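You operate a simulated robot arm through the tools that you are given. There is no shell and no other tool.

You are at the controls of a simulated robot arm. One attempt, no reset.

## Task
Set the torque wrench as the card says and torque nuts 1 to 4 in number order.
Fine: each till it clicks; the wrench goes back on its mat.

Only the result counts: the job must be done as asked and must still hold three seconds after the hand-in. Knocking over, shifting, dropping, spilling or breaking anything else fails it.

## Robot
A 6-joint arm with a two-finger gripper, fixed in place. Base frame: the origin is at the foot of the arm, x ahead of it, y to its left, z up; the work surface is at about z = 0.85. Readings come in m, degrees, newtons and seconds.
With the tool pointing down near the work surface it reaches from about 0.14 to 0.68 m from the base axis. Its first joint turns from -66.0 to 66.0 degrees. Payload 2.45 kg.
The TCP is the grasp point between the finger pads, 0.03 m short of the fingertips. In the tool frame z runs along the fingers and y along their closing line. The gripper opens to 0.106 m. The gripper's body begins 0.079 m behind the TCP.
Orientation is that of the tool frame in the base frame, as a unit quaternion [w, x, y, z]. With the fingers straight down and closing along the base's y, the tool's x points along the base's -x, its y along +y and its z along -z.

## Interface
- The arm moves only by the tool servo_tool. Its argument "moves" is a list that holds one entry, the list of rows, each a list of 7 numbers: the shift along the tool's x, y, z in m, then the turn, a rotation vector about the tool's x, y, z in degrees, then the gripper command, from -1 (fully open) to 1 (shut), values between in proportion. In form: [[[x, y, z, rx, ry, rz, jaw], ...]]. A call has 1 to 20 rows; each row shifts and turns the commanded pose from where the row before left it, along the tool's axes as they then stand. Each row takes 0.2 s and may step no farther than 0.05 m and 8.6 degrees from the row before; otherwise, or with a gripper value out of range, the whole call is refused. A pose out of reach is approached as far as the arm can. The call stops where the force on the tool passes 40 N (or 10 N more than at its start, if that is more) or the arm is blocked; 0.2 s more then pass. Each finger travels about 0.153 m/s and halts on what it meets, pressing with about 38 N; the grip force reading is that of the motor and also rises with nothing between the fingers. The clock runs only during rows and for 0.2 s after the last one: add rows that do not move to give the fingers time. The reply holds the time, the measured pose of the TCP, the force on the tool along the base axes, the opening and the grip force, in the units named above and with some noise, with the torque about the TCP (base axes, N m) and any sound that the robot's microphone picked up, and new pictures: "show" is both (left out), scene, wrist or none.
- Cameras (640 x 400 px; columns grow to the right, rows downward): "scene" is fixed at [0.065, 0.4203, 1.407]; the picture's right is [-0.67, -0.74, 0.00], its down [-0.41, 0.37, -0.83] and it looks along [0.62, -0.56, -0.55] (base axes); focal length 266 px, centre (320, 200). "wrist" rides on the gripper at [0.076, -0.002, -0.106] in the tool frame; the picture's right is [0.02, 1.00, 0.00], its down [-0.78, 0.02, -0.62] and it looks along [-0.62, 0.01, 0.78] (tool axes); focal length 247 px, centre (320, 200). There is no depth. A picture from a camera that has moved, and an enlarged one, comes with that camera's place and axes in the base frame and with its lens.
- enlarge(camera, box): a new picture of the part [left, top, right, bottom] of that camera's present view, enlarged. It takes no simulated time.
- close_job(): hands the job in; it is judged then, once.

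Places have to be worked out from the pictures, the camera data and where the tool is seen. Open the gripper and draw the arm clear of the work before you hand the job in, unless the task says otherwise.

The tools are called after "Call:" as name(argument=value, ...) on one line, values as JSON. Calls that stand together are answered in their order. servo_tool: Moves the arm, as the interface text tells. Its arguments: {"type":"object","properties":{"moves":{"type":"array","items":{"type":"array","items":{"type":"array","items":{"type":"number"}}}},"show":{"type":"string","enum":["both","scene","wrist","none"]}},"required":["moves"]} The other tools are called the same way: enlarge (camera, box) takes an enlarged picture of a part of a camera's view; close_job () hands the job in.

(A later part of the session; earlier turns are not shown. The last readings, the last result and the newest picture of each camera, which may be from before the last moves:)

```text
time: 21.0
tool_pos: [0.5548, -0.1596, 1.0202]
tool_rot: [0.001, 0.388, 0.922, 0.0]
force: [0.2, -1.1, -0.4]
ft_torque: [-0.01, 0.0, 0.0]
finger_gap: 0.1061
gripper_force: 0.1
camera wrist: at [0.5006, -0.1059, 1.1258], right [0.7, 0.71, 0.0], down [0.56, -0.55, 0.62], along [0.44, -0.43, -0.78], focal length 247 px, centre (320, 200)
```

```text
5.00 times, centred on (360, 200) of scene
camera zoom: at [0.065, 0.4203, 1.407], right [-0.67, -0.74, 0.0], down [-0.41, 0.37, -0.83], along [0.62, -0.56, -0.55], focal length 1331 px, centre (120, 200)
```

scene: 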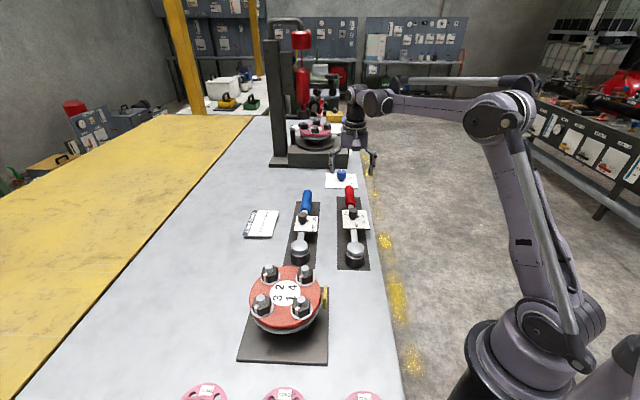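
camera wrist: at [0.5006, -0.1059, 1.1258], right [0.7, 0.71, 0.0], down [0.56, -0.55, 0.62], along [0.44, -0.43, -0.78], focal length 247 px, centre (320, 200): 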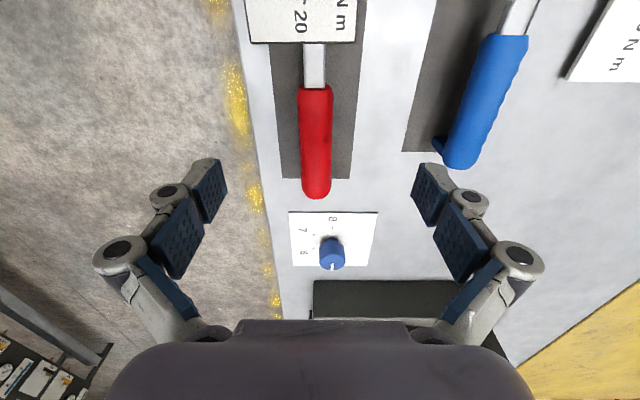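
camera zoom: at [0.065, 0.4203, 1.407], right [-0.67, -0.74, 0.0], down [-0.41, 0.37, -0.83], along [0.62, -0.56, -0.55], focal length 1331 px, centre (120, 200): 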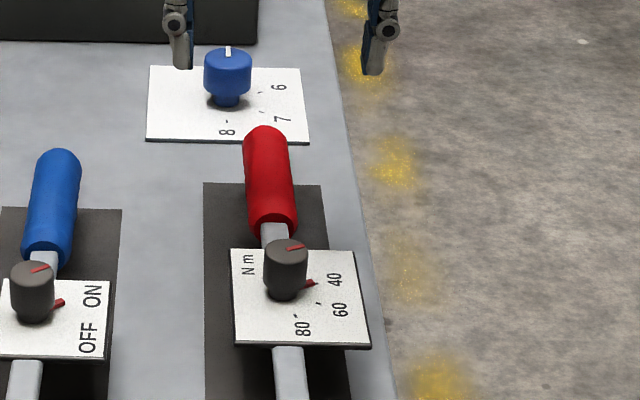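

The handle axis lies about 3 mm to the tool's −y side. I'll correct that, lower to the handle's mid-height (z≈0.908) at about 0.237 m from the head, and check before closing.

Call:
servo_tool(moves=[[[0, -0.003, 0.0375, 0, 0, 0, -0.4], [0, 0, 0.0375, 0, 0, 0, -0.4], [0, 0, 0.0375, 0, 0, 0, -0.4], [0, 0, 0, 0, 0, 0, -0.4], [0, 0, 0, 0, 0, 0, -0.4]]])

Call:
enlarge(camera="scene", box=[330, 170, 380, 220])

Call:
enlarge(camera="wrist", box=[220, 80, 420, 300])

```text
time: 22.2
tool_pos: [0.5526, -0.1605, 0.9058]
tool_rot: [0.001, 0.389, 0.921, 0.001]
force: [-0.3, -0.3, -0.3]
ft_torque: [0.02, -0.05, 0.0]
finger_gap: 0.0742
gripper_force: 0.0
camera wrist: at [0.4984, -0.107, 1.0118], right [0.7, 0.71, 0.0], down [0.56, -0.55, 0.62], along [0.44, -0.43, -0.78], focal length 247 px, centre (320, 200)
```

scene: 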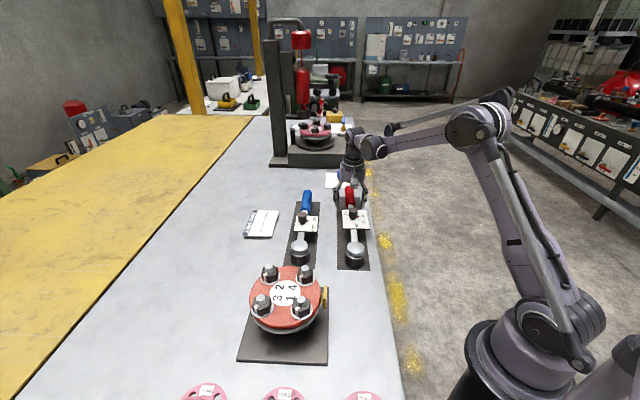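
wrist: 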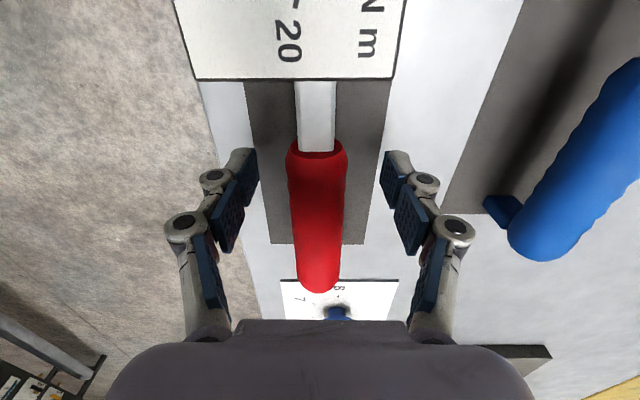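

```text
8.00 times, centred on (355, 195) of scene
camera zoom: at [0.065, 0.4203, 1.407], right [-0.67, -0.74, 0.0], down [-0.41, 0.37, -0.83], along [0.62, -0.56, -0.55], focal length 2130 px, centre (40, 240)
```

zoom: 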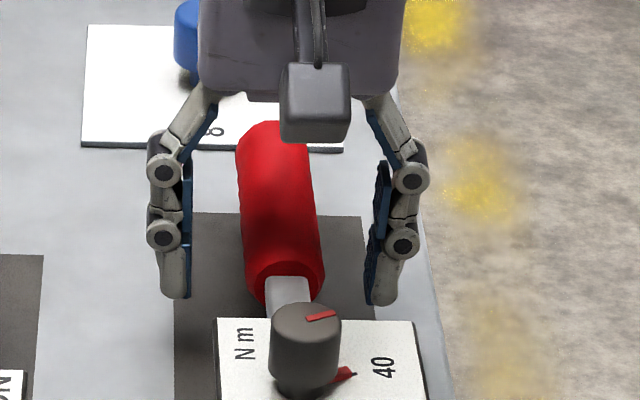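

```text
1.82 times, centred on (320, 190) of wrist
camera zoom: at [0.4984, -0.107, 1.0118], right [0.7, 0.71, 0.0], down [0.56, -0.55, 0.62], along [0.44, -0.43, -0.78], focal length 449 px, centre (320, 218)
```

zoom: 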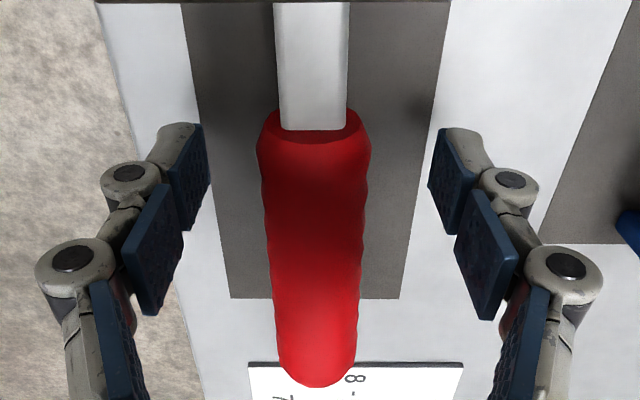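

The handle is centred between the fingers. I'll close on it, then lift 3 mm and read the weight and torque.

Call:
servo_tool(moves=[[[0, 0, 0, 0, 0, 0, 0], [0, 0, 0, 0, 0, 0, 0.4], [0, 0, 0, 0, 0, 0, 1], [0, 0, 0, 0, 0, 0, 1], [0, 0, -0.003, 0, 0, 0, 1], [0, 0, 0, 0, 0, 0, 1]]])

Call:
enlarge(camera="scene", box=[320, 170, 400, 280])

```text
time: 23.6
tool_pos: [0.5512, -0.1595, 0.9091]
tool_rot: [0.001, 0.388, 0.921, 0.001]
force: [1.0, -0.6, -9.9]
ft_torque: [-0.43, -0.41, 0.01]
finger_gap: 0.0306
gripper_force: 37.8
camera wrist: at [0.4987, -0.1066, 1.0152], right [0.7, 0.71, 0.0], down [0.56, -0.55, 0.62], along [0.44, -0.43, -0.78], focal length 247 px, centre (320, 200)
```

scene: 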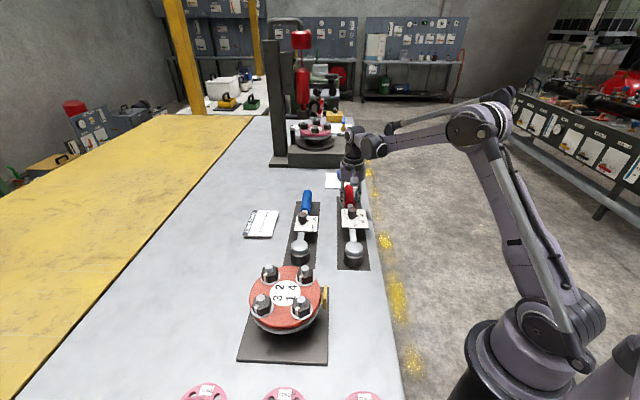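
wrist: 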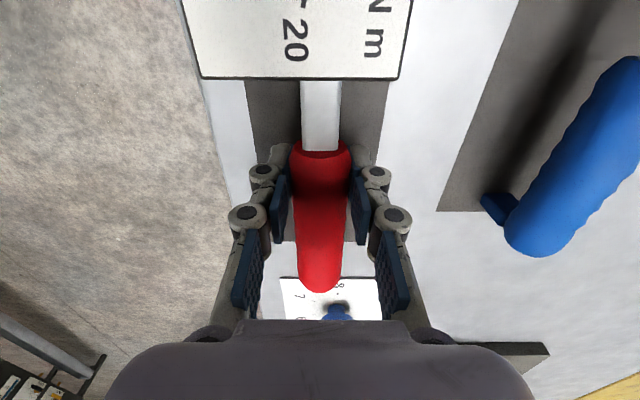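

```text
3.64 times, centred on (360, 225) of scene
camera zoom: at [0.0652, 0.4203, 1.407], right [-0.67, -0.74, 0.0], down [-0.41, 0.37, -0.83], along [0.62, -0.56, -0.55], focal length 968 px, centre (174, 109)
```

zoom: 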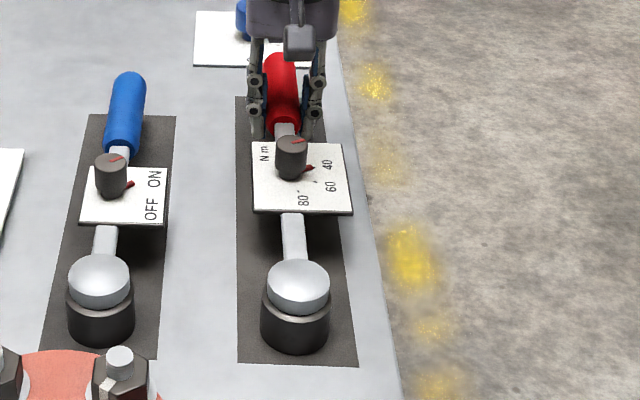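

The load is about 10 N, with the centre of mass about 6 cm toward the head. I'll lift another 8 mm to see whether it hangs level.

Call:
servo_tool(moves=[[[0, 0, -0.004, 0, 0, 0, 1], [0, 0, -0.004, 0, 0, 0, 1], [0, 0, 0, 0, 0, 0, 1], [0, 0, 0, 0, 0, 0, 1]]])

Call:
enlarge(camera="scene", box=[320, 170, 400, 280])

```text
time: 24.6
tool_pos: [0.5524, -0.1598, 0.917]
tool_rot: [0.001, 0.388, 0.922, 0.001]
force: [0.0, -0.5, -9.7]
ft_torque: [-0.44, -0.43, 0.02]
finger_gap: 0.0303
gripper_force: 37.9
camera wrist: at [0.4992, -0.1067, 1.0239], right [0.7, 0.71, 0.0], down [0.56, -0.55, 0.62], along [0.44, -0.43, -0.78], focal length 247 px, centre (320, 200)
```

scene: 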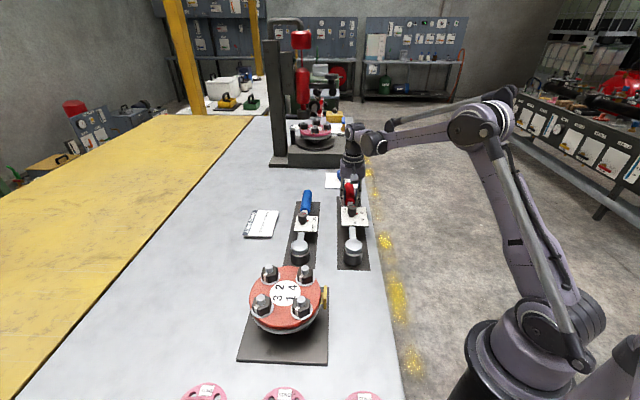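
wrist: 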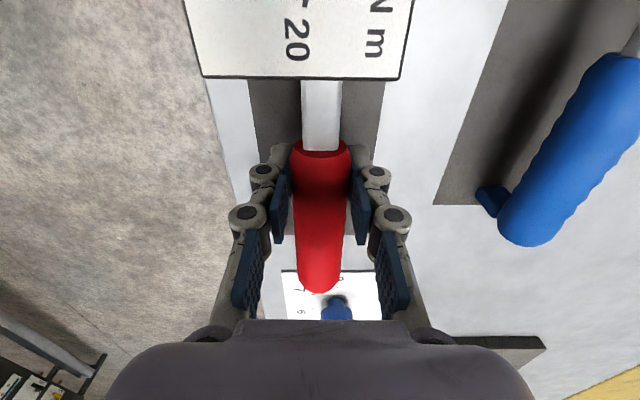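

```text
3.64 times, centred on (360, 225) of scene
camera zoom: at [0.0652, 0.4203, 1.407], right [-0.67, -0.74, 0.0], down [-0.41, 0.37, -0.83], along [0.62, -0.56, -0.55], focal length 968 px, centre (174, 109)
```

zoom: 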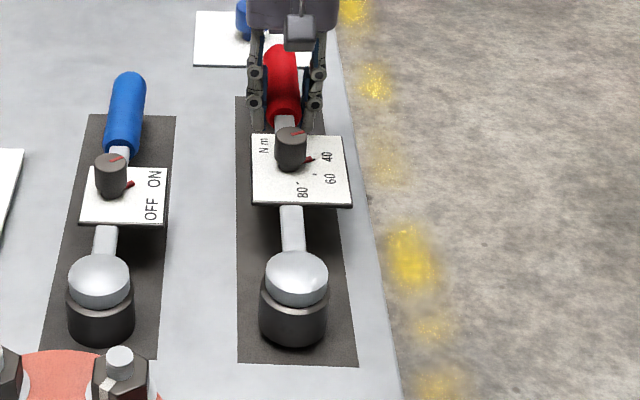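

The wrench hangs level: same 9.7 N and 0.6 N m as at first lift, so it is fully carried. Now I'll enlarge the nuts to read their hex orientations.

Call:
enlarge(camera="scene", box=[285, 282, 325, 322])

Call:
enlarge(camera="scene", box=[255, 258, 295, 288])

Call:
enlarge(camera="scene", box=[245, 285, 285, 325])

Call:
enlarge(camera="scene", box=[285, 258, 325, 288])

Call:
enlarge(camera="scene", box=[335, 225, 375, 275])

```text
10.00 times, centred on (305, 302) of scene
camera zoom: at [0.0652, 0.4203, 1.407], right [-0.67, -0.74, 0.0], down [-0.41, 0.37, -0.83], along [0.62, -0.56, -0.55], focal length 2662 px, centre (470, -820)
```

zoom: 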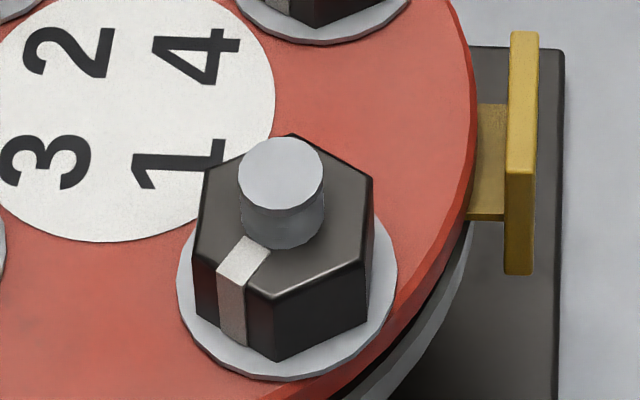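

```text
13.33 times, centred on (275, 273) of scene
camera zoom: at [0.0652, 0.4203, 1.407], right [-0.67, -0.74, 0.0], down [-0.41, 0.37, -0.83], along [0.62, -0.56, -0.55], focal length 3550 px, centre (920, -773)
```

zoom: 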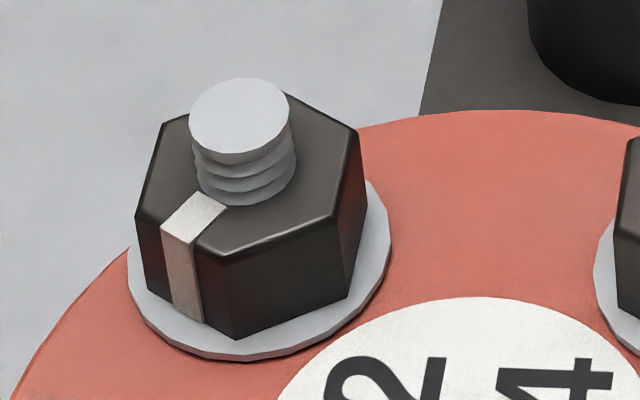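

```text
10.00 times, centred on (265, 305) of scene
camera zoom: at [0.0652, 0.4203, 1.407], right [-0.67, -0.74, 0.0], down [-0.41, 0.37, -0.83], along [0.62, -0.56, -0.55], focal length 2662 px, centre (870, -850)
```

zoom: 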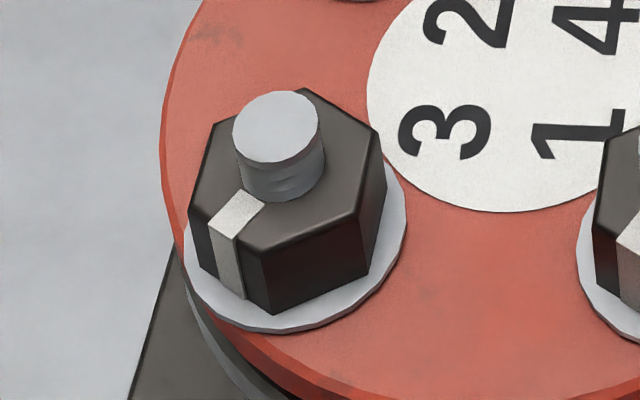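

```text
13.33 times, centred on (305, 273) of scene
camera zoom: at [0.0652, 0.4203, 1.407], right [-0.67, -0.74, 0.0], down [-0.41, 0.37, -0.83], along [0.62, -0.56, -0.55], focal length 3550 px, centre (520, -773)
```

zoom: 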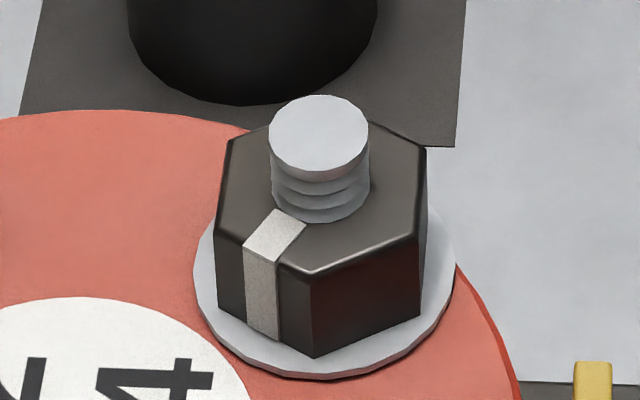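

```text
8.00 times, centred on (355, 250) of scene
camera zoom: at [0.0652, 0.4203, 1.407], right [-0.67, -0.74, 0.0], down [-0.41, 0.37, -0.83], along [0.62, -0.56, -0.55], focal length 2130 px, centre (40, -200)
```

zoom: 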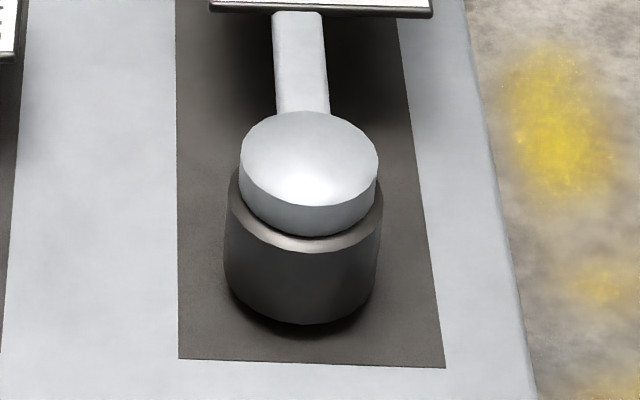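

All four nuts have flats at about 15° mod 60°, so they run parallel to the bench's −45° line. To see the socket's hex orientation I'll lift the wrench slowly toward the scene camera's height and pitch it up so its underside shows.

Call:
servo_tool(moves=[[[0, 0, -0.015, 0, 0, 0, 1], [0, 0, -0.03, 0, 0, 0, 1], [0, 0, -0.035, 0, 0, 0, 1], [0, 0, -0.035, 0, 0, 0, 1], [0, 0, -0.035, 0, 0, 0, 1], [0, 0, -0.035, 0, 0, 0, 1], [0.0185, 0.0036, -0.03, 0, 0, 0, 1], [0.0185, 0.0036, -0.03, 0, 0, 0, 1], [0.0185, 0.0036, -0.03, 0, 0, 0, 1], [0.0185, 0.0036, -0.03, 0, 0, 0, 1], [0.0185, 0.0036, -0.03, 0, 0, 0, 1], [0.0185, 0.0036, -0.03, 0, 0, 0, 1], [0.0185, 0.0036, -0.03, 0, 0, 0, 1], [0, 0, 0, 0, 0, 0, 1]]])

```text
time: 27.6
tool_pos: [0.4673, -0.0558, 1.2838]
tool_rot: [-0.001, 0.389, 0.921, 0.001]
force: [0.1, 0.0, -9.6]
ft_torque: [-0.43, -0.4, -0.01]
finger_gap: 0.0305
gripper_force: 38.1
out of reach, approached as far as the arm can: row 12, 13
camera wrist: at [0.4151, -0.0018, 1.3908], right [0.7, 0.71, 0.0], down [0.56, -0.55, 0.62], along [0.44, -0.43, -0.78], focal length 247 px, centre (320, 200)
```

scene: 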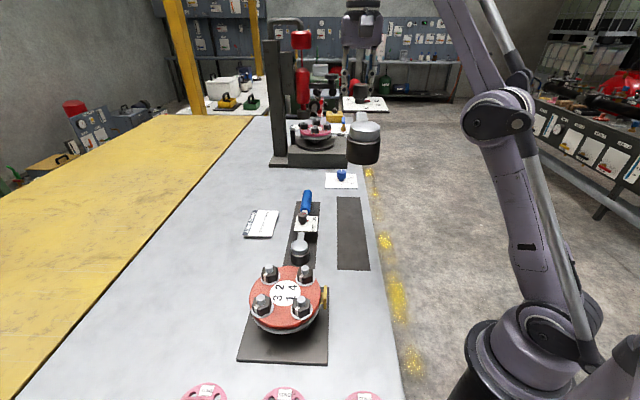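
wrist: 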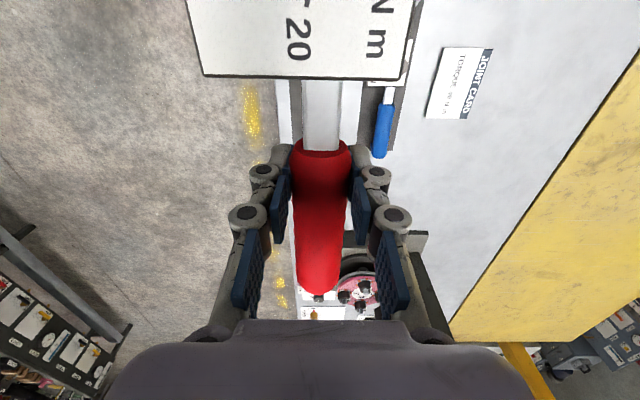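

At the top of the reach, so I'll come down a bit and pitch the head up about 40°.

Call:
servo_tool(moves=[[[0, 0, 0.03, 0, 0, 0, 1], [0, 0, 0.03, 0, 0, 0, 1], [0, 0, 0, 0, 7, 0, 1], [0, 0, 0, 0, 7, 0, 1], [0, 0, 0, 0, 7, 0, 1], [0, 0, 0, 0, 7, 0, 1], [0, 0, 0, 0, 7, 0, 1], [0, 0, 0, 0, 7, 0, 1], [0, 0, 0, 0, 0, 0, 1]]], show="scene")

Call:
enlarge(camera="scene", box=[320, 80, 420, 180])

```text
time: 29.6
tool_pos: [0.4695, -0.0508, 1.2246]
tool_rot: [-0.241, 0.376, 0.888, 0.108]
force: [0.3, 0.3, -9.5]
ft_torque: [-0.38, -0.41, -0.02]
finger_gap: 0.0302
gripper_force: 38.2
out of reach, approached as far as the arm can: row 7, 8
```

scene: 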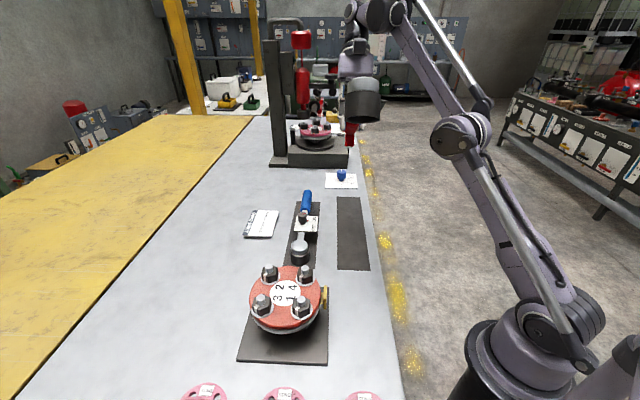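

```text
4.00 times, centred on (370, 130) of scene
camera zoom: at [0.0652, 0.4203, 1.407], right [-0.67, -0.74, 0.0], down [-0.41, 0.37, -0.83], along [0.62, -0.56, -0.55], focal length 1065 px, centre (120, 480)
```

zoom: 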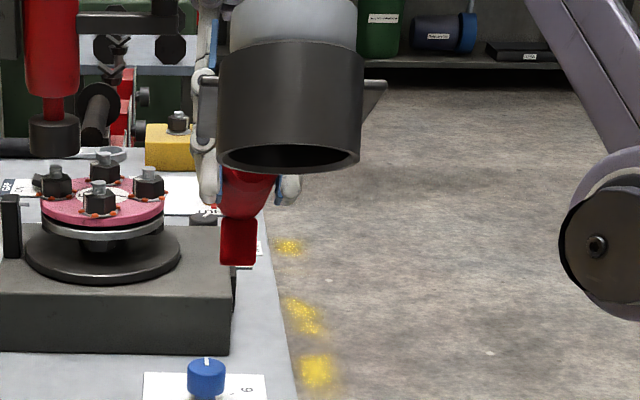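

Call:
enlarge(camera="scene", box=[350, 105, 390, 130])

```text
16.00 times, centred on (370, 118) of scene
camera zoom: at [0.0652, 0.4203, 1.407], right [-0.67, -0.74, 0.0], down [-0.41, 0.37, -0.83], along [0.62, -0.56, -0.55], focal length 4260 px, centre (-480, 1520)
```

zoom: 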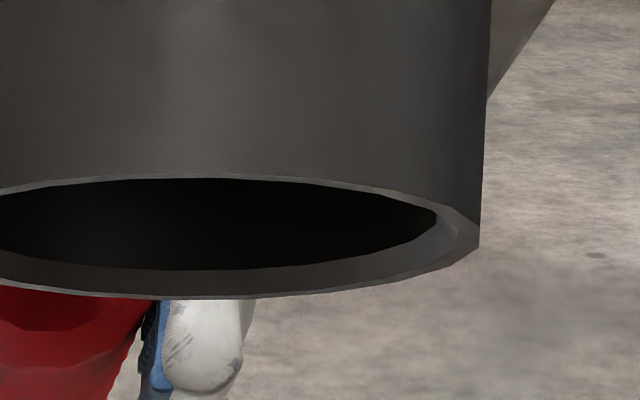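

The socket bore is round at the rim and roughly 43 mm wide, against about 36 mm across the nut's corners, so entry tolerance is about ±3 mm. I'll level the wrench again and check the pose.

Call:
servo_tool(moves=[[[0, 0, 0, 0, -7, 0, 1], [0, 0, 0, 0, -7, 0, 1], [0, 0, 0, 0, -7, 0, 1], [0, 0, 0, 0, -7, 0, 1], [0, 0, 0, 0, 0, 0, 1], [0, 0, 0, 0, 0, 0, 1]]], show="scene")

```text
time: 31.0
tool_pos: [0.4711, -0.0504, 1.224]
tool_rot: [-0.019, 0.391, 0.92, 0.014]
force: [-0.5, -0.3, -9.5]
ft_torque: [-0.45, -0.44, 0.0]
finger_gap: 0.0305
gripper_force: 38.3
```

scene: 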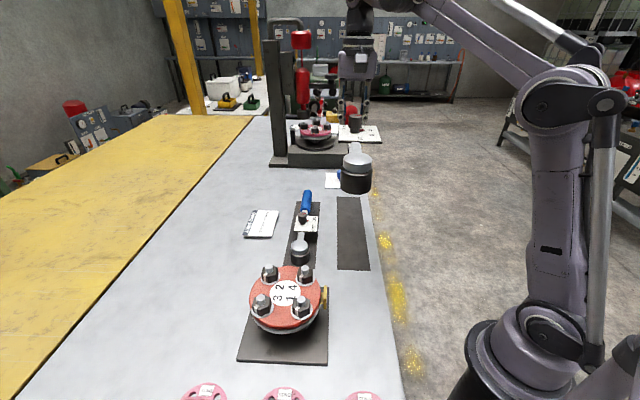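

The remaining tilt is about 2.7°, so the commanded pose was clipped at the reach limit. I'll level it, then hover the socket over nut 1; the head sits about 0.233 m from the TCP along tool +x, and its bottom about 53 mm below.

Call:
servo_tool(moves=[[[0, 0, 0, 0, -2.7, 0, 1], [0.0142, 0.0154, 0.0257, 0, 0, 0, 1], [0.0142, 0.0154, 0.0257, 0, 0, 0, 1], [0.0142, 0.0154, 0.0257, 0, 0, 0, 1], [0.0142, 0.0154, 0.0257, 0, 0, 0, 1], [0.0142, 0.0154, 0.0257, 0, 0, 0, 1], [0.0142, 0.0154, 0.0257, 0, 0, 0, 1], [0, 0, 0, 0, 0, 0, 1], [0, 0, 0, 0, 0, 0, 1]]])

Call:
enlarge(camera="scene", box=[240, 230, 340, 330])

```text
time: 33.0
tool_pos: [0.4795, 0.0769, 1.071]
tool_rot: [0.002, 0.391, 0.92, 0.004]
force: [-0.5, 0.3, -8.9]
ft_torque: [-0.41, -0.41, -0.01]
finger_gap: 0.0302
gripper_force: 38.4
camera wrist: at [0.4249, 0.1296, 1.1769], right [0.7, 0.71, 0.01], down [0.55, -0.56, 0.62], along [0.45, -0.43, -0.78], focal length 247 px, centre (320, 200)
```

scene: 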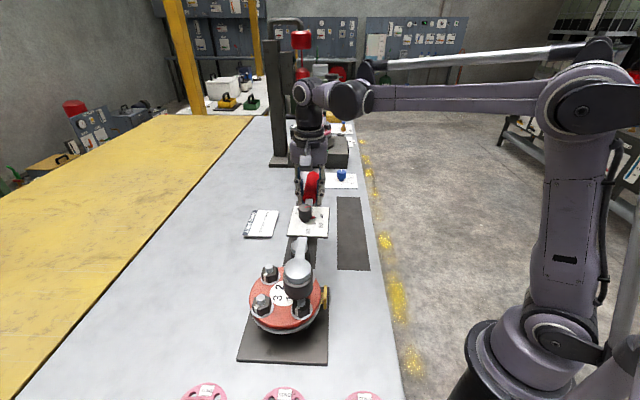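
wrist: 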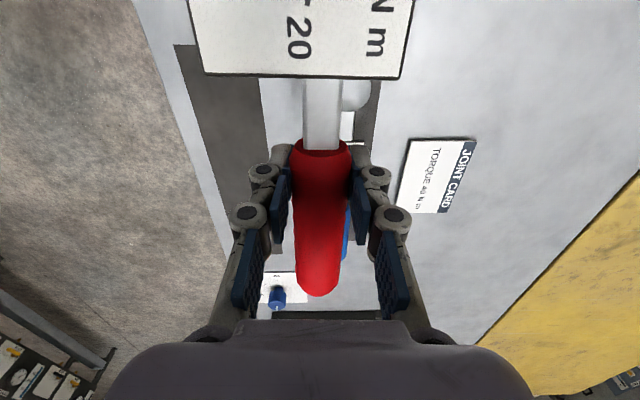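

```text
4.00 times, centred on (290, 280) of scene
camera zoom: at [0.0652, 0.4204, 1.407], right [-0.67, -0.74, 0.0], down [-0.41, 0.37, -0.83], along [0.62, -0.56, -0.55], focal length 1065 px, centre (440, -120)
```

zoom: 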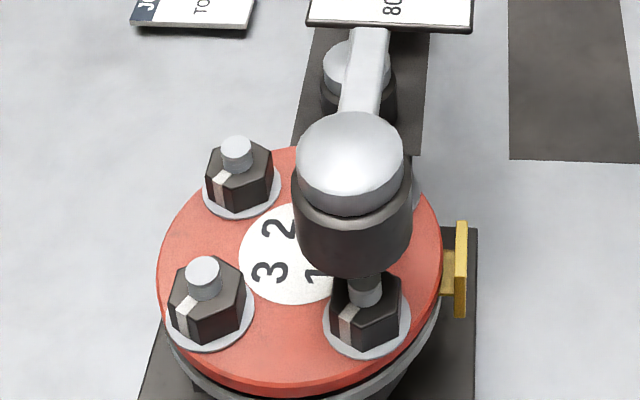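

From the scene view the socket axis is at about (0.320,0.242), 4 mm beyond nut 1 in x. I'll correct that and lower until the socket rim is just above the stud, then recheck.

Call:
servo_tool(moves=[[[0.001, -0.0018, 0.008, 0, 0, 0, 1], [0.0011, -0.0018, 0.008, 0, 0, 0, 1], [0, 0, 0.006, 0, 0, 0, 1], [0, 0, 0, 0, 0, 0, 1], [0, 0, 0, 0, 0, 0, 1]]], show="none")

Call:
enlarge(camera="scene", box=[270, 250, 330, 320])

```text
time: 34.2
tool_pos: [0.4735, 0.0747, 1.0487]
tool_rot: [0.003, 0.391, 0.92, 0.004]
force: [-0.4, 0.2, -9.4]
ft_torque: [-0.41, -0.42, 0.03]
finger_gap: 0.0306
gripper_force: 38.3
```

```text
5.71 times, centred on (300, 285) of scene
camera zoom: at [0.0652, 0.4204, 1.407], right [-0.67, -0.74, 0.0], down [-0.41, 0.37, -0.83], along [0.62, -0.56, -0.55], focal length 1521 px, centre (434, -286)
```

zoom: 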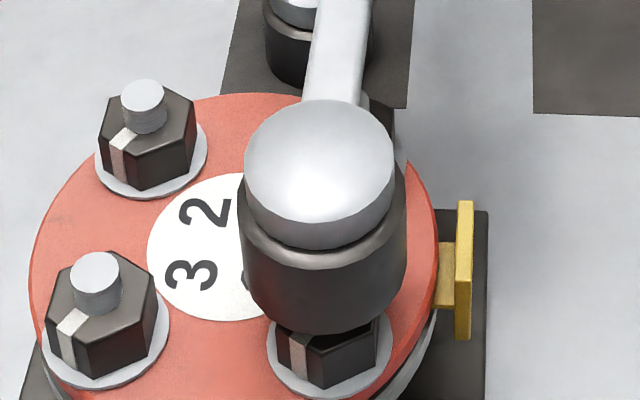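

The socket rim now centres on nut 1 within about 1–2 mm. I'll lower in small steps and watch the force.

Call:
servo_tool(moves=[[[0, 0, 0.004, 0, 0, 0, 1], [0, 0, 0.004, 0, 0, 0, 1], [0, 0, 0.004, 0, 0, 0, 1], [0, 0, 0, 0, 0, 0, 1]]], show="none")

Call:
enlarge(camera="scene", box=[270, 250, 330, 320])

```text
time: 35.2
tool_pos: [0.4741, 0.0754, 1.037]
tool_rot: [0.003, 0.391, 0.92, 0.005]
force: [0.5, -0.8, -1.8]
ft_torque: [0.86, 0.85, -0.04]
finger_gap: 0.0304
gripper_force: 38.5
```

```text
5.71 times, centred on (300, 285) of scene
camera zoom: at [0.0651, 0.4203, 1.407], right [-0.67, -0.74, 0.0], down [-0.41, 0.37, -0.83], along [0.62, -0.56, -0.55], focal length 1521 px, centre (434, -286)
```

zoom: 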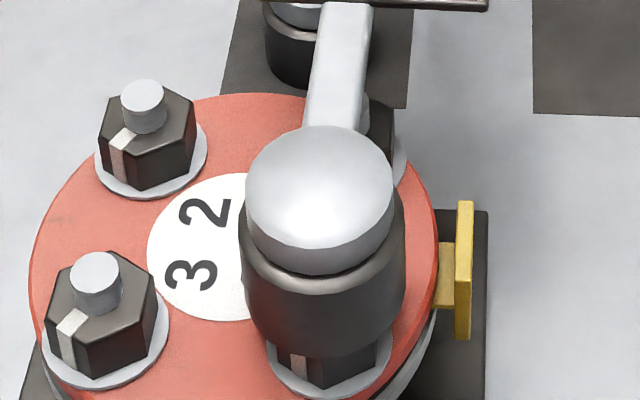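

Contact: the nut carries about 7.6 N with the rim at z≈0.984, so the socket sits on the nut top and the hex is not aligned. I'll lift 6 mm, rotate the wrench 30° clockwise about the head axis to φ≈−76°, and try again.

Call:
servo_tool(moves=[[[0, 0, -0.006, 0, 0, 0, 1], [0.00126, -0.0241, 0, 0, 0, 6, 1], [0.00126, -0.0241, 0, 0, 0, 6, 1], [0.00126, -0.0241, 0, 0, 0, 6, 1], [0.00126, -0.0241, 0, 0, 0, 6, 1], [0.00126, -0.0241, 0, 0, 0, 6, 1], [0, 0, 0, 0, 0, 0, 1], [0, 0, 0, 0, 0, 0, 1]]])

Call:
enlarge(camera="scene", box=[270, 250, 330, 320])

```text
time: 37.0
tool_pos: [0.3696, 0.0167, 1.0431]
tool_rot: [0.002, 0.616, 0.788, 0.005]
force: [-0.3, 1.0, -9.3]
ft_torque: [-0.59, -0.16, -0.01]
finger_gap: 0.0304
gripper_force: 38.5
camera wrist: at [0.3507, 0.0897, 1.1495], right [0.97, 0.26, 0.01], down [0.2, -0.76, 0.62], along [0.17, -0.6, -0.78], focal length 247 px, centre (320, 200)
```

scene: 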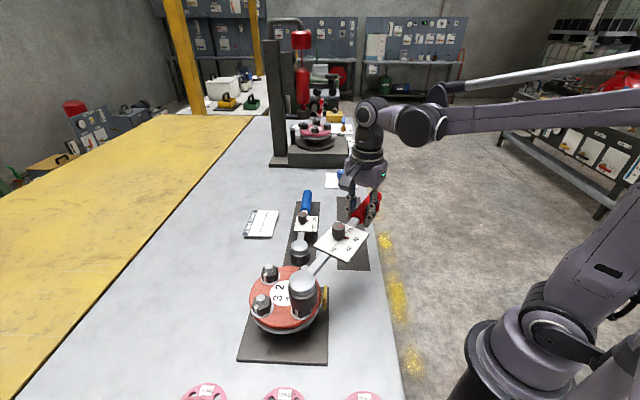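
wrist: 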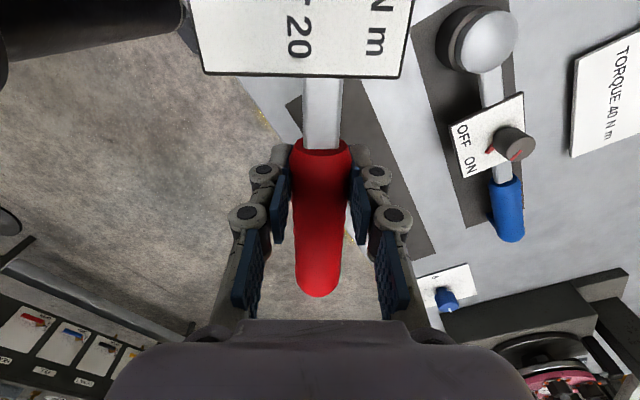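

```text
5.71 times, centred on (300, 285) of scene
camera zoom: at [0.0651, 0.4204, 1.407], right [-0.67, -0.74, 0.0], down [-0.41, 0.37, -0.83], along [0.62, -0.56, -0.55], focal length 1521 px, centre (434, -286)
```

zoom: 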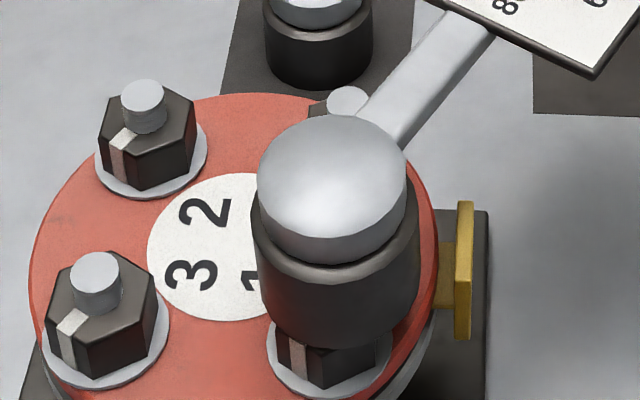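

The head drifted about 4 mm toward the base. I'll shift it back over nut 1 and lower again at φ≈−76°.

Call:
servo_tool(moves=[[[0.0023, 0.0031, 0, 0, 0, 0, 1], [0, 0, 0.003, 0, 0, 0, 1], [0, 0, 0.003, 0, 0, 0, 1], [0, 0, 0.003, 0, 0, 0, 1], [0, 0, 0, 0, 0, 0, 1]]], show="none")

Call:
enlarge(camera="scene", box=[270, 250, 330, 320])

```text
time: 38.2
tool_pos: [0.3723, 0.0205, 1.0327]
tool_rot: [0.003, 0.616, 0.788, 0.006]
force: [1.9, -2.0, -4.1]
ft_torque: [0.77, 0.19, -0.23]
finger_gap: 0.0306
gripper_force: 38.2
```

```text
5.71 times, centred on (300, 285) of scene
camera zoom: at [0.0651, 0.4203, 1.407], right [-0.67, -0.74, 0.0], down [-0.41, 0.37, -0.83], along [0.62, -0.56, -0.55], focal length 1521 px, centre (434, -286)
```

zoom: 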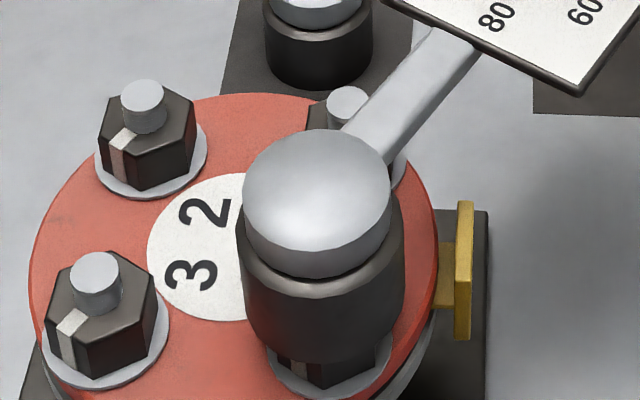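

Contact again near nut-top height. I'll zoom in hard to compare the rim centre with the nut centre at the same height.

Call:
enlarge(camera="scene", box=[280, 285, 325, 325])

```text
10.00 times, centred on (302, 305) of scene
camera zoom: at [0.0651, 0.4203, 1.407], right [-0.67, -0.74, 0.0], down [-0.41, 0.37, -0.83], along [0.62, -0.56, -0.55], focal length 2662 px, centre (495, -850)
```

zoom: 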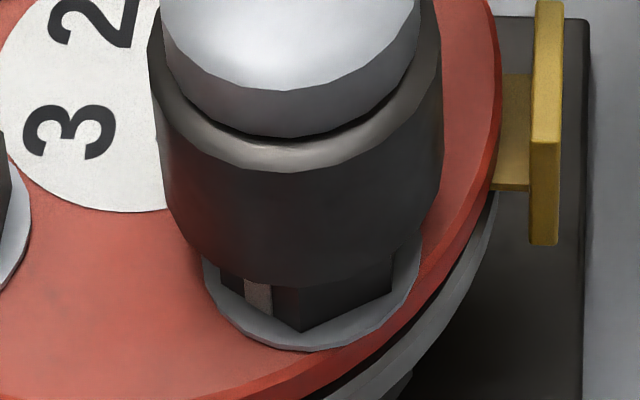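

The rim is within about 2 mm of the nut centre, so the hex angle looks like the issue. With light contact I'll nudge it onto centre and rotate clockwise in small steps, watching for the support force to vanish.

Call:
servo_tool(moves=[[[0.0005, -0.002, -0.001, 0, 0, 0, 1], [0.00055, -0.01576, 0, 0, 0, 4, 1], [0.00055, -0.01576, 0, 0, 0, 4, 1], [0, 0, 0, 0, 0, 0, 1]]], show="none")

Call:
enlarge(camera="scene", box=[280, 285, 325, 325])

```text
time: 39.2
tool_pos: [0.3384, 0.0155, 1.0333]
tool_rot: [0.001, 0.67, 0.743, 0.004]
force: [-0.2, -0.3, -10.3]
ft_torque: [-0.59, -0.08, 0.0]
finger_gap: 0.0304
gripper_force: 38.7
```

```text
10.00 times, centred on (302, 305) of scene
camera zoom: at [0.0651, 0.4204, 1.407], right [-0.67, -0.74, 0.0], down [-0.41, 0.37, -0.83], along [0.62, -0.56, -0.55], focal length 2662 px, centre (495, -850)
```

zoom: 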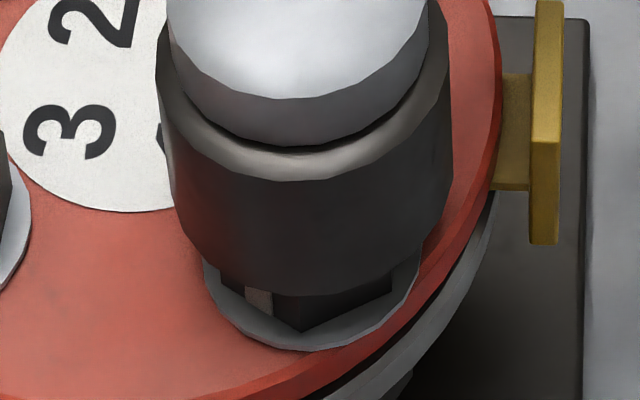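

The support force vanished (−10.3 N, no residual torque) and the rim sits lower, so it appears to have dropped over the nut at φ≈−84°. I'll keep lowering gently.

Call:
servo_tool(moves=[[[0, 0, 0.003, 0, 0, 0, 1], [0, 0, 0.003, 0, 0, 0, 1], [0, 0, 0, 0, 0, 0, 1]]], show="none")

Call:
enlarge(camera="scene", box=[280, 285, 325, 325])

```text
time: 40.0
tool_pos: [0.3397, 0.0161, 1.0283]
tool_rot: [0.002, 0.669, 0.743, 0.005]
force: [-0.3, -0.3, -8.9]
ft_torque: [-0.58, -0.07, 0.0]
finger_gap: 0.0302
gripper_force: 38.2
```

```text
10.00 times, centred on (302, 305) of scene
camera zoom: at [0.0651, 0.4204, 1.407], right [-0.67, -0.74, 0.0], down [-0.41, 0.37, -0.83], along [0.62, -0.56, -0.55], focal length 2662 px, centre (495, -850)
```

zoom: 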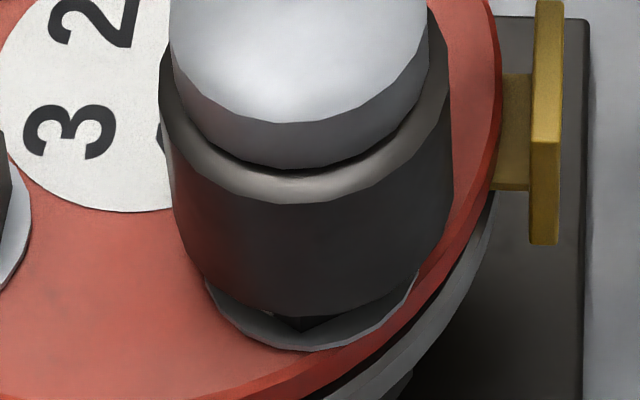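

The socket is sliding over the nut with no resistance. I'll continue down.

Call:
servo_tool(moves=[[[0, 0, 0.003, 0, 0, 0, 1], [0, 0, 0.003, 0, 0, 0, 1], [0, 0, 0.002, 0, 0, 0, 1], [0, 0, 0, 0, 0, 0, 1]]], show="none")

Call:
enlarge(camera="scene", box=[280, 285, 325, 325])

```text
time: 41.0
tool_pos: [0.3395, 0.0151, 1.0201]
tool_rot: [0.002, 0.669, 0.743, 0.004]
force: [0.4, -0.2, -10.1]
ft_torque: [-0.61, -0.05, 0.0]
finger_gap: 0.0304
gripper_force: 38.3
```

```text
10.00 times, centred on (302, 305) of scene
camera zoom: at [0.0651, 0.4204, 1.407], right [-0.67, -0.74, 0.0], down [-0.41, 0.37, -0.83], along [0.62, -0.56, -0.55], focal length 2662 px, centre (495, -850)
```

zoom: 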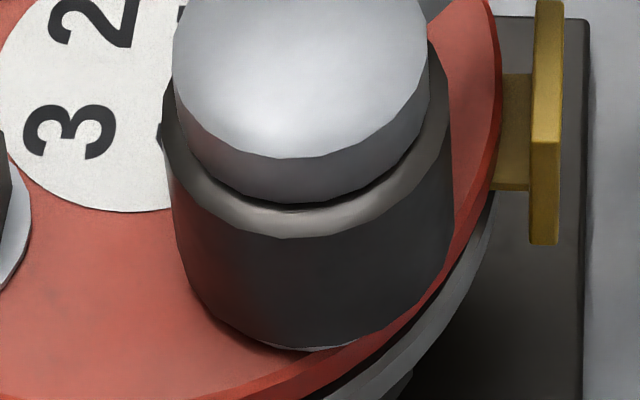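

Almost fully seated over nut 1. I'll lower 2 mm more and start turning clockwise about the nut axis, reading torque and sound.

Call:
servo_tool(moves=[[[0, 0, 0.002, 0, 0, 0, 1], [0.00055, -0.01584, 0, 0, 0, 4, 1], [0.00055, -0.01584, 0, 0, 0, 4, 1]]], show="none")

Call:
enlarge(camera="scene", box=[270, 250, 350, 320])

```text
time: 41.8
tool_pos: [0.3097, 0.0152, 1.0176]
tool_rot: [0.001, 0.719, 0.695, 0.004]
force: [0.3, 0.4, -9.7]
ft_torque: [-0.57, 0.01, 0.23]
finger_gap: 0.0302
gripper_force: 37.6
```

```text
5.71 times, centred on (310, 285) of scene
camera zoom: at [0.0651, 0.4204, 1.407], right [-0.67, -0.74, 0.0], down [-0.41, 0.37, -0.83], along [0.62, -0.56, -0.55], focal length 1521 px, centre (377, -286)
```

zoom: 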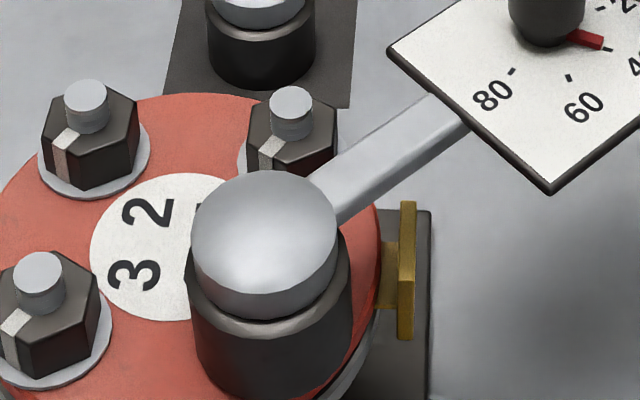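

A small resisting torque appears (0.23 N m) with the wrench at φ≈−92°. I'll keep turning.

Call:
servo_tool(moves=[[[0.00055, -0.01584, 0, 0, 0, 4, 1], [0.00055, -0.01584, 0, 0, 0, 4, 1]]], show="none")

```text
time: 42.4
tool_pos: [0.2769, 0.0185, 1.0177]
tool_rot: [0.001, 0.767, 0.642, 0.005]
force: [-0.1, 0.0, -8.9]
ft_torque: [-0.58, 0.09, 0.36]
finger_gap: 0.0303
gripper_force: 37.7
```

Call:
servo_tool(moves=[[[0.00055, -0.01584, 0, 0, 0, 4, 1], [0.00055, -0.01584, 0, 0, 0, 4, 1]]], show="scene")

Call:
enlarge(camera="scene", box=[270, 240, 370, 330])

```text
time: 43.0
tool_pos: [0.2458, 0.0256, 1.016]
tool_rot: [0.0, 0.809, 0.587, 0.005]
force: [-0.4, 0.0, -9.5]
ft_torque: [-0.58, 0.12, 0.51]
finger_gap: 0.0302
gripper_force: 38.2
```

scene: 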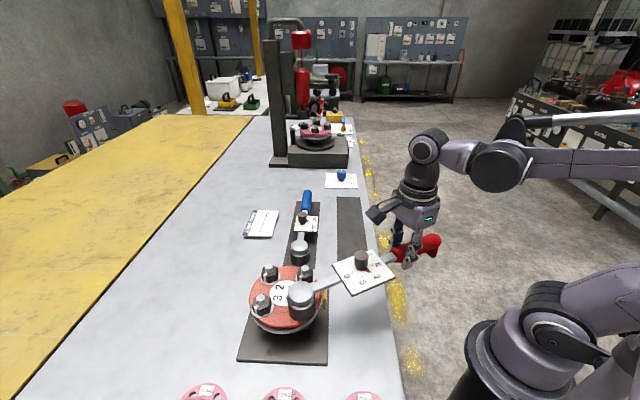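

```text
4.44 times, centred on (320, 285) of scene
camera zoom: at [0.0651, 0.4204, 1.407], right [-0.67, -0.74, 0.0], down [-0.41, 0.37, -0.83], along [0.62, -0.56, -0.55], focal length 1183 px, centre (320, -178)
```

zoom: 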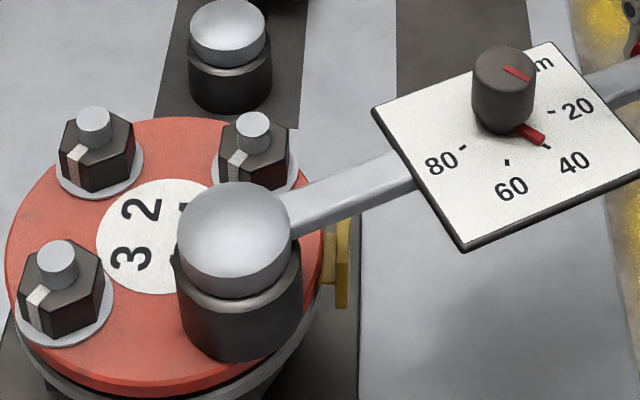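

Torque grows steadily, about 0.14 N m per 8°, as the nut tightens. No click yet, so I'll continue.

Call:
servo_tool(moves=[[[0.00055, -0.01584, 0, 0, 0, 4, 1], [0.00055, -0.01584, 0, 0, 0, 4, 1]]], show="wrist")

```text
time: 43.6
tool_pos: [0.2161, 0.038, 1.0168]
tool_rot: [0.0, 0.848, 0.53, 0.004]
force: [-0.7, 0.5, -9.6]
ft_torque: [-0.55, 0.26, 0.72]
finger_gap: 0.0309
gripper_force: 38.1
camera wrist: at [0.2491, 0.1068, 1.1244], right [0.91, -0.42, 0.01], down [-0.33, -0.71, 0.62], along [-0.25, -0.56, -0.79], focal length 247 px, centre (320, 200)
```

wrist: 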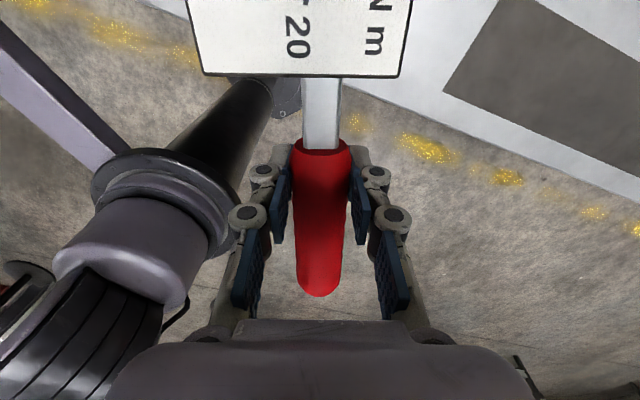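

Torque is 0.72 N m at φ≈−116° and the handle end is nearing the arm's base, so I'll stop here. I'll ease the load by 2°, lift off the nut, swing back 60° counter-clockwise and re-seat.

Call:
servo_tool(moves=[[[0.00014, 0.00796, 0, 0, 0, -2, 1], [0, 0, -0.01, 0, 0, 0, 1], [0, 0, -0.012, 0, 0, 0, 1], [0, 0, -0.014, 0, 0, 0, 1], [0, 0, 0, 0, 0, 0, 1]]], show="scene")

Call:
enlarge(camera="scene", box=[270, 240, 370, 330])

```text
time: 44.8
tool_pos: [0.2237, 0.0355, 1.0527]
tool_rot: [0.001, 0.838, 0.545, 0.005]
force: [-0.4, 1.2, -8.9]
ft_torque: [-0.53, 0.26, -0.01]
finger_gap: 0.0305
gripper_force: 38.1
```

scene: 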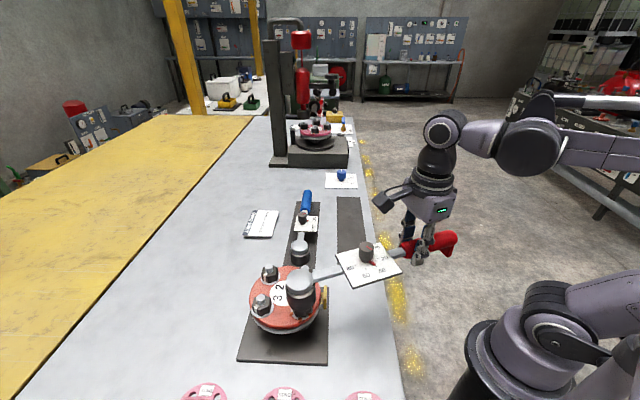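

```text
4.44 times, centred on (320, 285) of scene
camera zoom: at [0.0651, 0.4204, 1.407], right [-0.67, -0.74, 0.0], down [-0.41, 0.37, -0.83], along [0.62, -0.56, -0.55], focal length 1183 px, centre (320, -178)
```

zoom: 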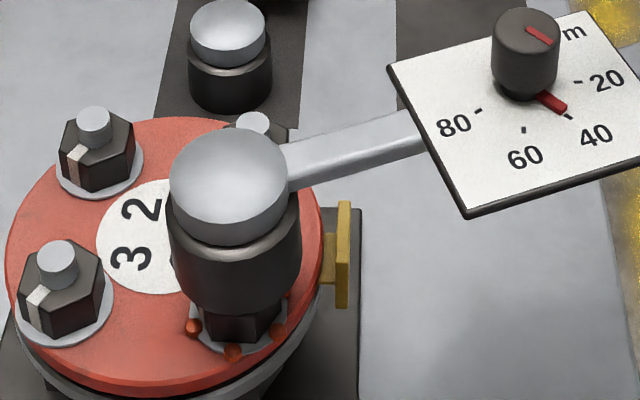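

Orange beads have squeezed out around nut 1's washer. I'll look closely.

Call:
enlarge(camera="scene", box=[280, 285, 325, 325])

Call:
enlarge(camera="scene", box=[285, 115, 345, 155])

Call:
enlarge(camera="scene", box=[350, 230, 370, 250])

```text
10.00 times, centred on (302, 305) of scene
camera zoom: at [0.0651, 0.4204, 1.407], right [-0.67, -0.74, 0.0], down [-0.41, 0.37, -0.83], along [0.62, -0.56, -0.55], focal length 2662 px, centre (495, -850)
```

zoom: 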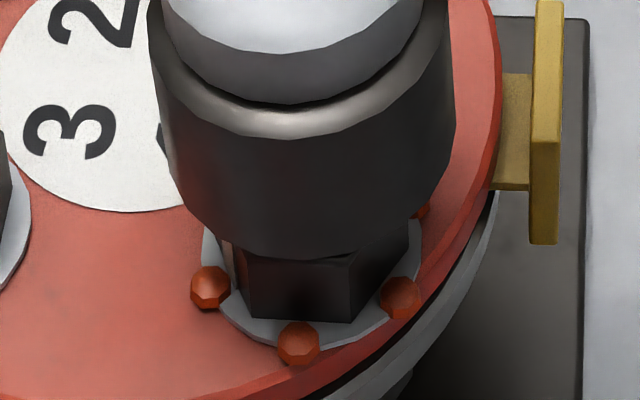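

```text
10.00 times, centred on (315, 135) of scene
camera zoom: at [0.0651, 0.4204, 1.407], right [-0.67, -0.74, 0.0], down [-0.41, 0.37, -0.83], along [0.62, -0.56, -0.55], focal length 2662 px, centre (370, 850)
```

zoom: 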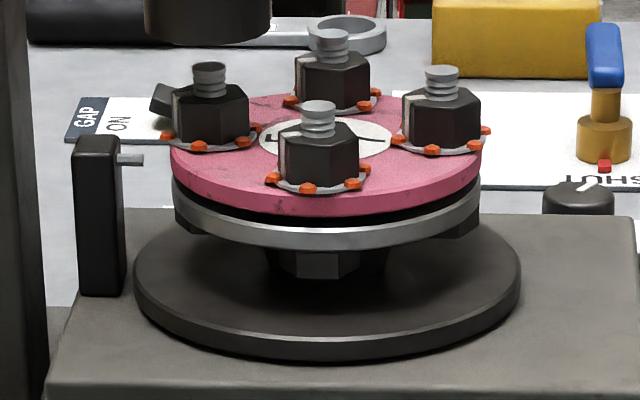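

```text
16.00 times, centred on (360, 240) of scene
camera zoom: at [0.0651, 0.4204, 1.407], right [-0.67, -0.74, 0.0], down [-0.41, 0.37, -0.83], along [0.62, -0.56, -0.55], focal length 4260 px, centre (-320, -440)
```

zoom: 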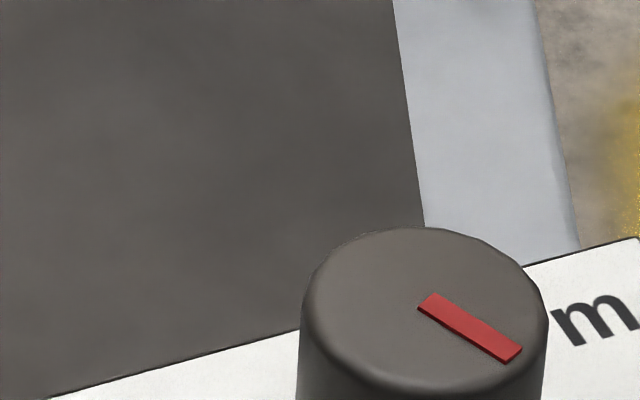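

The finished flange in the background shows the same orange beads at every nut, so they mark bolt load. No click has been heard yet here. I'll swing back exactly 60° about the nut axis and re-seat.

Call:
servo_tool(moves=[[[0.00125, 0.02383, 0, 0, 0, -6, 1], [0.00125, 0.02383, 0, 0, 0, -6, 1], [0.00125, 0.02383, 0, 0, 0, -6, 1], [0.00125, 0.02383, 0, 0, 0, -6, 1], [0.00125, 0.02383, 0, 0, 0, -6, 1], [0.00125, 0.02383, 0, 0, 0, -6, 1], [0.00125, 0.02383, 0, 0, 0, -6, 1], [0.00125, 0.02383, 0, 0, 0, -6, 1], [0.00125, 0.02383, 0, 0, 0, -6, 1], [0.00125, 0.02383, 0, 0, 0, -6, 1], [0, 0, 0, 0, 0, 0, 1], [0, 0, 0, 0, 0, 0, 1]]], show="none")

Call:
enlarge(camera="scene", box=[270, 250, 330, 320])

Call:
enlarge(camera="scene", box=[280, 285, 325, 325])

```text
time: 47.4
tool_pos: [0.4498, 0.057, 1.0552]
tool_rot: [0.002, 0.454, 0.891, 0.004]
force: [0.5, 0.2, -9.6]
ft_torque: [-0.51, -0.38, 0.03]
finger_gap: 0.0305
gripper_force: 37.5
```

```text
5.71 times, centred on (300, 285) of scene
camera zoom: at [0.0652, 0.4204, 1.407], right [-0.67, -0.74, 0.0], down [-0.41, 0.37, -0.83], along [0.62, -0.56, -0.55], focal length 1521 px, centre (434, -286)
```

zoom: 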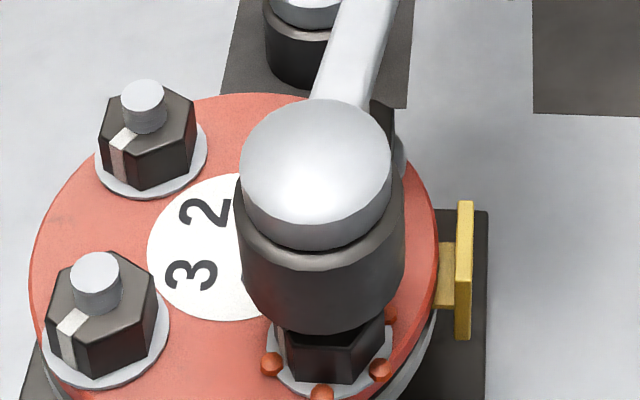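

```text
10.00 times, centred on (302, 305) of scene
camera zoom: at [0.0652, 0.4204, 1.407], right [-0.67, -0.74, 0.0], down [-0.41, 0.37, -0.83], along [0.62, -0.56, -0.55], focal length 2662 px, centre (495, -850)
```

zoom: 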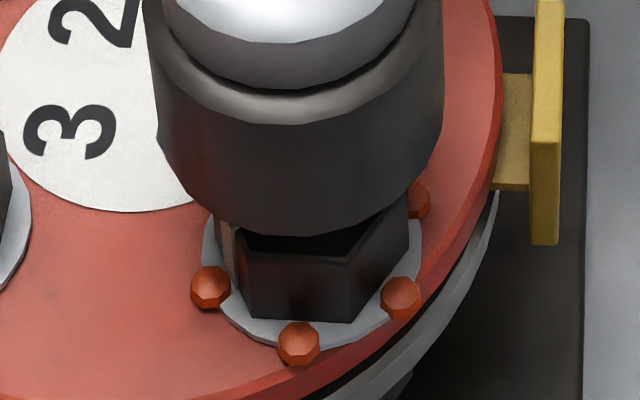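

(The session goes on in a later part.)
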